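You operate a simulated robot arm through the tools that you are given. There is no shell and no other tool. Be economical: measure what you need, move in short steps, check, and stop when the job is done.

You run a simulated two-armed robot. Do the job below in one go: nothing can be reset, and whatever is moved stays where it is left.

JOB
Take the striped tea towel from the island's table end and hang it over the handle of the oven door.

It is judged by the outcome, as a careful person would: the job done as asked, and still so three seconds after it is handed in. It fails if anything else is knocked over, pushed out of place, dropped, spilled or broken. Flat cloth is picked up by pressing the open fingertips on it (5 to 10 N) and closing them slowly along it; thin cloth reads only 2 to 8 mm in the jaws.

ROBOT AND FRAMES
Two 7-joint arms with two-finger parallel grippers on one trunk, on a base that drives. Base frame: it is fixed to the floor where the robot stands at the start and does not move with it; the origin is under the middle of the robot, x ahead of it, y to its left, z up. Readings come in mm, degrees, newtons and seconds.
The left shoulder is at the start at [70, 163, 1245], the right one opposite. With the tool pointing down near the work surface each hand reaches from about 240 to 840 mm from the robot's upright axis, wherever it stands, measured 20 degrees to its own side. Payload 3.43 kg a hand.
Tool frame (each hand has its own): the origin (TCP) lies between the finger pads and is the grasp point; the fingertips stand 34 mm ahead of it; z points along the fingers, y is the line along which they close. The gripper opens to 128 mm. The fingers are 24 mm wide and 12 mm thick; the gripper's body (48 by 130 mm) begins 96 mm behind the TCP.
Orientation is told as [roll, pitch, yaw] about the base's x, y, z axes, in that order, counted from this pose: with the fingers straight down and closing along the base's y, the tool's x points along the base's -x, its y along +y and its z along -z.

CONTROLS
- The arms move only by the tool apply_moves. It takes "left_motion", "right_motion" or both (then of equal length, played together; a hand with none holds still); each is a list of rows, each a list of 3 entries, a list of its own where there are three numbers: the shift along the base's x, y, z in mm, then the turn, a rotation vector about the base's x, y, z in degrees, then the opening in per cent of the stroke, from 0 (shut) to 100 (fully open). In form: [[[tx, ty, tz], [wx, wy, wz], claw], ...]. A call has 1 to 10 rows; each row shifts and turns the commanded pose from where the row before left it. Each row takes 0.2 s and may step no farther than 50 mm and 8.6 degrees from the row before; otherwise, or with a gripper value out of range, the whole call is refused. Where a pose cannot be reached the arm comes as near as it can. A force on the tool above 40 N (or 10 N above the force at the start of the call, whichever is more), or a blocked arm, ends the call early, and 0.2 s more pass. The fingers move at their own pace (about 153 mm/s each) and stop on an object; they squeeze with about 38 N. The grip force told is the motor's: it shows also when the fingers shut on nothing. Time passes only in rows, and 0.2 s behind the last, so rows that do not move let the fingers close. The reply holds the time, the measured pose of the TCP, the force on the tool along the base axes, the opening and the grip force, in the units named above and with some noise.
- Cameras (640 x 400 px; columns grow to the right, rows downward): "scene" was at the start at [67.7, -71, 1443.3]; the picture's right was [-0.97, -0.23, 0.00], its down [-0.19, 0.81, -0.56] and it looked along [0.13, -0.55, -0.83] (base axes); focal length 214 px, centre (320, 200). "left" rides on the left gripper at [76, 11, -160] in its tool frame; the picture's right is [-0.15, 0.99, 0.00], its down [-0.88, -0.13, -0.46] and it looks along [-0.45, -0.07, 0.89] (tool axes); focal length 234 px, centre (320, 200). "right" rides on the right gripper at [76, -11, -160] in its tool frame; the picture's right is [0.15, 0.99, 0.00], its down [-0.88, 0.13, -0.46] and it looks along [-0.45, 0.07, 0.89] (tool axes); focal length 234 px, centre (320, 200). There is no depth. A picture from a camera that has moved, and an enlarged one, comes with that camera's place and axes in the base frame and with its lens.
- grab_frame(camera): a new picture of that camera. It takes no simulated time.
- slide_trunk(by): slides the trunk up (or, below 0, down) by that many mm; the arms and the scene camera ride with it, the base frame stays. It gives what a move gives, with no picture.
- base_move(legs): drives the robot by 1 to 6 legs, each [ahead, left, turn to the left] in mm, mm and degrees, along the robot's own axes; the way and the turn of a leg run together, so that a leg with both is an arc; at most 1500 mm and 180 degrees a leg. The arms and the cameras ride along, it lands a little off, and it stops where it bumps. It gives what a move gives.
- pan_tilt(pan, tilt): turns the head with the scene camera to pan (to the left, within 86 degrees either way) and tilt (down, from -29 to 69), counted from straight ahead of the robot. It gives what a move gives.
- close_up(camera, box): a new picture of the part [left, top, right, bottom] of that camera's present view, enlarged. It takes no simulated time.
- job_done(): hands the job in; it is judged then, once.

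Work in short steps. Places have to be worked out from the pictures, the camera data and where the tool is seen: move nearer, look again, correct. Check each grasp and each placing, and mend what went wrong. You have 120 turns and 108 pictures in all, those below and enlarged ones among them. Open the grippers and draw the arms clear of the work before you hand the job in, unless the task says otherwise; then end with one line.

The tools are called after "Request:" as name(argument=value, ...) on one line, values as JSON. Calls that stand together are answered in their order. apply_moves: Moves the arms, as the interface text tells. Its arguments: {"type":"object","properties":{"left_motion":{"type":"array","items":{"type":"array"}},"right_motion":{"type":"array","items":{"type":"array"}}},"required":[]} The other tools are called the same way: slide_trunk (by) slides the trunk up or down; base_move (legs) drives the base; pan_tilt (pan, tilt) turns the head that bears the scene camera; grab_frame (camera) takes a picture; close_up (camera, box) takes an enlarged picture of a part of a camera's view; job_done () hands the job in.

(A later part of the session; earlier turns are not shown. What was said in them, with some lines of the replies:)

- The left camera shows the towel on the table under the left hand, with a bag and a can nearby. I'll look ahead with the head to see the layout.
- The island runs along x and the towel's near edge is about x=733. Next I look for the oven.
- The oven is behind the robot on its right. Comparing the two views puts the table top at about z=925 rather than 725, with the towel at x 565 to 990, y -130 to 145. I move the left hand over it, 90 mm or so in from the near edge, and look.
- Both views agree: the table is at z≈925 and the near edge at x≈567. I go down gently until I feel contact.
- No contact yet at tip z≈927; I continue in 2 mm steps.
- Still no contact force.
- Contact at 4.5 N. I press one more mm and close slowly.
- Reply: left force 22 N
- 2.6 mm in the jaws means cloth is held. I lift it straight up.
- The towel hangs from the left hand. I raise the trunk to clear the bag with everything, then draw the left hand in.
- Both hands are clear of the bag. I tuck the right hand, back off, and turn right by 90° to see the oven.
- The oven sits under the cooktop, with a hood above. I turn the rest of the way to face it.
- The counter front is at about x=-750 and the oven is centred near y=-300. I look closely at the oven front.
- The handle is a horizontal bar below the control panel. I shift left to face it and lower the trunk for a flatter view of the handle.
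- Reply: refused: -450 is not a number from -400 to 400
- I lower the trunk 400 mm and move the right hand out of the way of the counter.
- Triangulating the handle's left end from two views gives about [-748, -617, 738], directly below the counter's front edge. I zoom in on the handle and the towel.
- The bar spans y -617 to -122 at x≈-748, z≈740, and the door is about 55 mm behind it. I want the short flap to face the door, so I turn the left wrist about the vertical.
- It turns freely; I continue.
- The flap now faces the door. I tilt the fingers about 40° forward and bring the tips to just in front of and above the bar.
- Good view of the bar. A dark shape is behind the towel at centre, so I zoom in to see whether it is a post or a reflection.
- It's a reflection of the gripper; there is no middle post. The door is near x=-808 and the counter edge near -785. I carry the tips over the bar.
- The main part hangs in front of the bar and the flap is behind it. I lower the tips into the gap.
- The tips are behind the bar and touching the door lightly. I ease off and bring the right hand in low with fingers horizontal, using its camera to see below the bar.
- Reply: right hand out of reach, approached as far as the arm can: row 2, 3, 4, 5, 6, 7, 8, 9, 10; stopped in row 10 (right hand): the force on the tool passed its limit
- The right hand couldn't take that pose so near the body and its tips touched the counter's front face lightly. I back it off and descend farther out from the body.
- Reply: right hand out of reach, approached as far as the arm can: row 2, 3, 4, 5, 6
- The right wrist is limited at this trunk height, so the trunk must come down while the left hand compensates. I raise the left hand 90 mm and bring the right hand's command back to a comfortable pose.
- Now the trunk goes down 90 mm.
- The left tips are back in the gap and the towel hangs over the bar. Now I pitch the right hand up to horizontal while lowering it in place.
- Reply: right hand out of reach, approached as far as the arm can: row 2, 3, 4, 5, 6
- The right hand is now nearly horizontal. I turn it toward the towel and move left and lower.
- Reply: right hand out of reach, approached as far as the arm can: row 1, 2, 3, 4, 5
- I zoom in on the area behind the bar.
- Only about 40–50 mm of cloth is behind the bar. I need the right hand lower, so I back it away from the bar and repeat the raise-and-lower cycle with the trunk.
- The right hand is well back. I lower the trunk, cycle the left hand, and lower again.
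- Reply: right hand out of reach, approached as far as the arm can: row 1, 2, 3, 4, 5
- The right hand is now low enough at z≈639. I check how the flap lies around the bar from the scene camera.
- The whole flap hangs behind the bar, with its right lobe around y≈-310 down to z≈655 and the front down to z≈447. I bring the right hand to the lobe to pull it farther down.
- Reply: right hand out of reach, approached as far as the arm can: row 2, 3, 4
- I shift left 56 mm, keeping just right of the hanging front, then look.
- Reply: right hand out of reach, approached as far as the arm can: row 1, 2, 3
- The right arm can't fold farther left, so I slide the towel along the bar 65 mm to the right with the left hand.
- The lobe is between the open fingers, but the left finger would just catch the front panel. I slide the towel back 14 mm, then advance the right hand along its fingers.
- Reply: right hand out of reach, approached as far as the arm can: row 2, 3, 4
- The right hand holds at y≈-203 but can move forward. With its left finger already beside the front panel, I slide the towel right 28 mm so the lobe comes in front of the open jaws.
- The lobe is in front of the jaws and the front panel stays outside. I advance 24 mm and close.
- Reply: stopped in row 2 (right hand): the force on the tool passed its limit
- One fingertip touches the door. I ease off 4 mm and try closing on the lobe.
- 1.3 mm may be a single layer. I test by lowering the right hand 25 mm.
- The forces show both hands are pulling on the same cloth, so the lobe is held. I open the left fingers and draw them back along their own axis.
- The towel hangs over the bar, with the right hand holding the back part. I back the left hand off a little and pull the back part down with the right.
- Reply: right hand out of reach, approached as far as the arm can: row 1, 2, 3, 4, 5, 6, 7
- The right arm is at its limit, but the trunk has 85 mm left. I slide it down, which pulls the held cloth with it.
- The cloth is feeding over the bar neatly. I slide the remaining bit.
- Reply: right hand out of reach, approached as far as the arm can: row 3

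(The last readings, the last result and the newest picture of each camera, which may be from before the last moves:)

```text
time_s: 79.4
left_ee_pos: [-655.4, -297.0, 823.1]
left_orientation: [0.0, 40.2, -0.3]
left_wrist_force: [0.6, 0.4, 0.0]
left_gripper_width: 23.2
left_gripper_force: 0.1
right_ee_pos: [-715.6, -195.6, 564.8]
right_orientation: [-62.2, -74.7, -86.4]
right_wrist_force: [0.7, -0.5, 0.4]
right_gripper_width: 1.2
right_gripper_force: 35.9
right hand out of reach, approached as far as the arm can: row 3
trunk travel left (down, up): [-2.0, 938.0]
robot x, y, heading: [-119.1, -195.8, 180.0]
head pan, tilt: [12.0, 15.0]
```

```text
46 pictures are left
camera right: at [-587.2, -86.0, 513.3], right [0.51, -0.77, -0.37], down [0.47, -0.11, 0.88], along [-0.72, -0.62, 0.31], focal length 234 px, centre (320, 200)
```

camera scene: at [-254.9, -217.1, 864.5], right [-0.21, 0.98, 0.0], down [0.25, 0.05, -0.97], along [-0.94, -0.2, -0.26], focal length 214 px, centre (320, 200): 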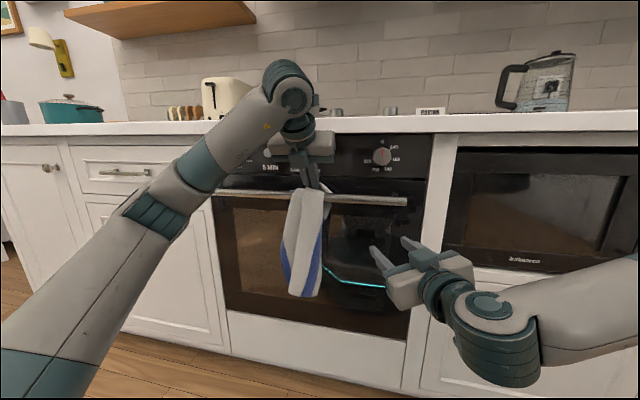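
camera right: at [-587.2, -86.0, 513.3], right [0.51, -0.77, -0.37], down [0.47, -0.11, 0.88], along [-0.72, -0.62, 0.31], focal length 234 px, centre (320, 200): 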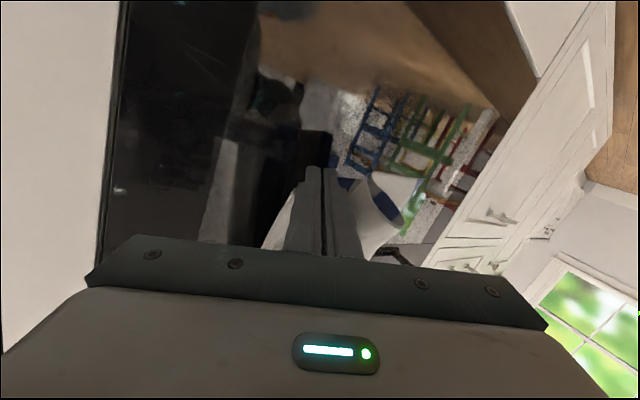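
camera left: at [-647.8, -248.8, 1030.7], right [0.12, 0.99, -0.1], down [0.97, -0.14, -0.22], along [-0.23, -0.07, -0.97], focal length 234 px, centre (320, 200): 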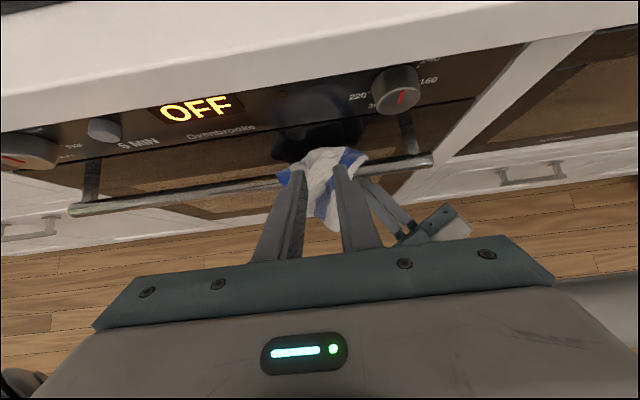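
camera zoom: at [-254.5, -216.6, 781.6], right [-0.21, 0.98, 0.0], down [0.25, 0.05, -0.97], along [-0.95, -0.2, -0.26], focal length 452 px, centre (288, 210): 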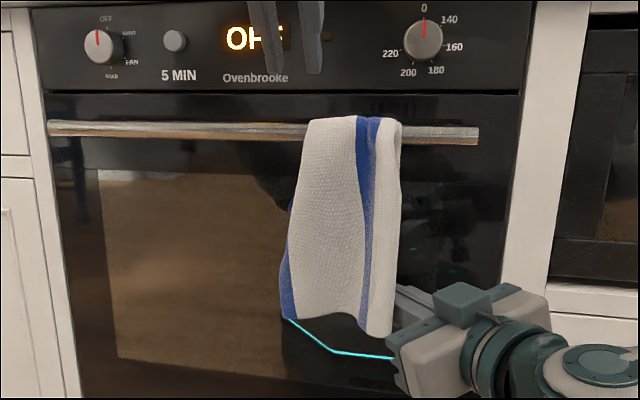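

The front now hangs about 230 mm and the back about 180 mm. I release the right hand and draw it back.

Request:
apply_moves(right_motion=[[[0, 0, 0], [0, 0, 0], 10], [[0, 0, 0], [0, 0, 0], 20], [[8, 5, 0], [0, 0, 0], 20], [[10, 8, 0], [0, 0, 0], 20], [[15, 15, 0], [0, 0, 0], 20], [[15, 20, 0], [0, 0, 0], 20], [[10, 30, 0], [0, 0, 0], 20]])

Request:
close_up(camera="scene", box=[235, 100, 435, 290])

Request:
grab_frame(camera="right")

```text
time_s: 81.0
left_ee_pos: [-654.9, -295.9, 825.0]
left_orientation: [-0.1, 40.1, -0.2]
left_wrist_force: [0.3, 0.4, 0.4]
left_gripper_width: 23.2
left_gripper_force: 0.1
right_ee_pos: [-683.6, -123.8, 571.9]
right_orientation: [-63.5, -74.8, -84.9]
right_wrist_force: [0.3, -0.1, 0.2]
right_gripper_width: 25.7
right_gripper_force: 0.1
right hand out of reach, approached as far as the arm can: row 6, 7
trunk travel left (down, up): [-2.0, 938.0]
robot x, y, heading: [-117.6, -194.8, 180.0]
head pan, tilt: [12.0, 15.0]
```

```text
2.11 times, centred on (335, 195) of scene
camera zoom: at [-254.5, -216.7, 781.6], right [-0.21, 0.98, 0.0], down [0.25, 0.05, -0.97], along [-0.95, -0.2, -0.26], focal length 452 px, centre (288, 210)
```

zoom: 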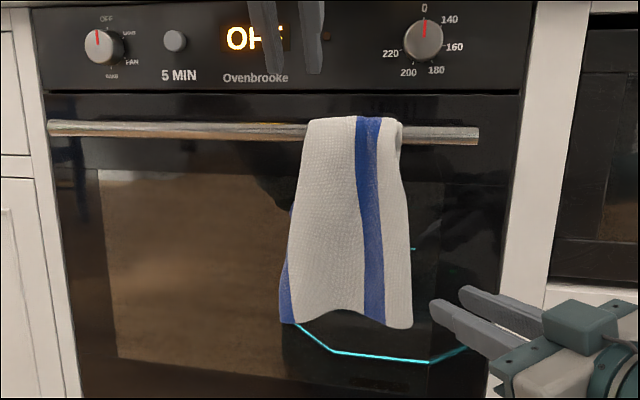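

```text
44 pictures are left
camera right: at [-555.1, -13.0, 519.9], right [0.51, -0.77, -0.37], down [0.48, -0.11, 0.87], along [-0.71, -0.63, 0.31], focal length 234 px, centre (320, 200)
```

right: 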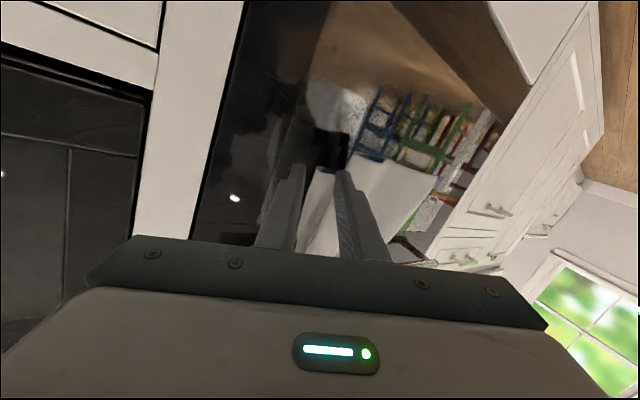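

The towel hangs neatly over the handle. I back the robot off 120 mm and check that the towel stays put.

Request:
base_move(legs=[[-120, 0, 0]])

Request:
apply_moves(left_motion=[[[10, 0, 20], [0, 0, 0], 18], [[10, 0, 20], [0, 0, 0], 18], [[0, 0, 0], [0, 0, 0], 18], [[0, 0, 0], [0, 0, 0], 18], [[0, 0, 0], [0, 0, 0], 18], [[0, 0, 0], [0, 0, 0], 18], [[0, 0, 0], [0, 0, 0], 18], [[0, 0, 0], [0, 0, 0], 18], [[0, 0, 0], [0, 0, 0], 18], [[0, 0, 0], [0, 0, 0], 18]])

Request:
grab_frame(camera="scene")

```text
time_s: 82.2
left_ee_pos: [-534.1, -298.5, 824.7]
left_orientation: [-0.1, 40.0, -0.1]
left_wrist_force: [-0.3, -0.4, 0.1]
left_gripper_width: 23.1
left_gripper_force: 0.0
right_ee_pos: [-565.6, -124.6, 571.9]
right_orientation: [-63.5, -74.8, -84.7]
right_wrist_force: [-0.3, -0.6, 0.3]
right_gripper_width: 25.7
right_gripper_force: 0.1
trunk travel left (down, up): [-2.0, 938.0]
robot x, y, heading: [7.3, -196.8, -180.0]
head pan, tilt: [12.0, 15.0]
```

```text
time_s: 84.4
left_ee_pos: [-514.5, -298.8, 865.9]
left_orientation: [-0.1, 40.2, -0.1]
left_wrist_force: [0.3, 0.3, -0.4]
left_gripper_width: 22.8
left_gripper_force: 0.0
right_ee_pos: [-564.6, -124.5, 572.0]
right_orientation: [-63.5, -74.8, -84.7]
right_wrist_force: [0.1, -0.1, -1.2]
right_gripper_width: 25.7
right_gripper_force: 0.0
trunk travel left (down, up): [-2.0, 938.0]
robot x, y, heading: [3.1, -195.4, -180.0]
head pan, tilt: [12.0, 15.0]
```

```text
43 pictures are left
camera scene: at [-134.4, -217.2, 781.6], right [-0.21, 0.98, 0.0], down [0.25, 0.05, -0.97], along [-0.94, -0.2, -0.26], focal length 214 px, centre (320, 200)
```

scene: 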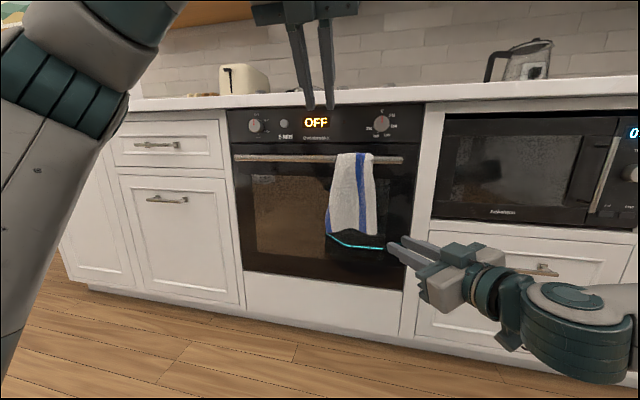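

The towel has hung still for more than three seconds, and nothing else in view is out of place. Both hands are clear, so I'll open the grippers fully and hand in.

Request:
apply_moves(left_motion=[[[0, 0, 0], [0, 0, 0], 90], [[0, 0, 0], [0, 0, 0], 90], [[0, 0, 0], [0, 0, 0], 90]], right_motion=[[[0, 0, 0], [0, 0, 0], 90], [[0, 0, 0], [0, 0, 0], 90], [[0, 0, 0], [0, 0, 0], 90]])

Request:
job_done()

```text
time_s: 85.2
left_ee_pos: [-514.9, -298.5, 865.1]
left_orientation: [0.0, 40.1, -0.1]
left_wrist_force: [0.5, 0.7, -0.2]
left_gripper_width: 115.3
left_gripper_force: 0.1
right_ee_pos: [-564.6, -125.1, 571.8]
right_orientation: [-63.5, -74.7, -84.8]
right_wrist_force: [0.1, -0.2, -0.5]
right_gripper_width: 115.4
right_gripper_force: 0.0
trunk travel left (down, up): [-2.0, 938.0]
robot x, y, heading: [4.8, -195.8, -179.9]
head pan, tilt: [12.0, 15.0]
```

```text
The job is handed in.
```

The striped tea towel is hanging over the oven door handle, about 230 mm in front and 180 mm behind; it stayed put after release, both grippers are open and clear, and I saw nothing else moved, though the right fingertips bumped the counter front once and the oven door once.
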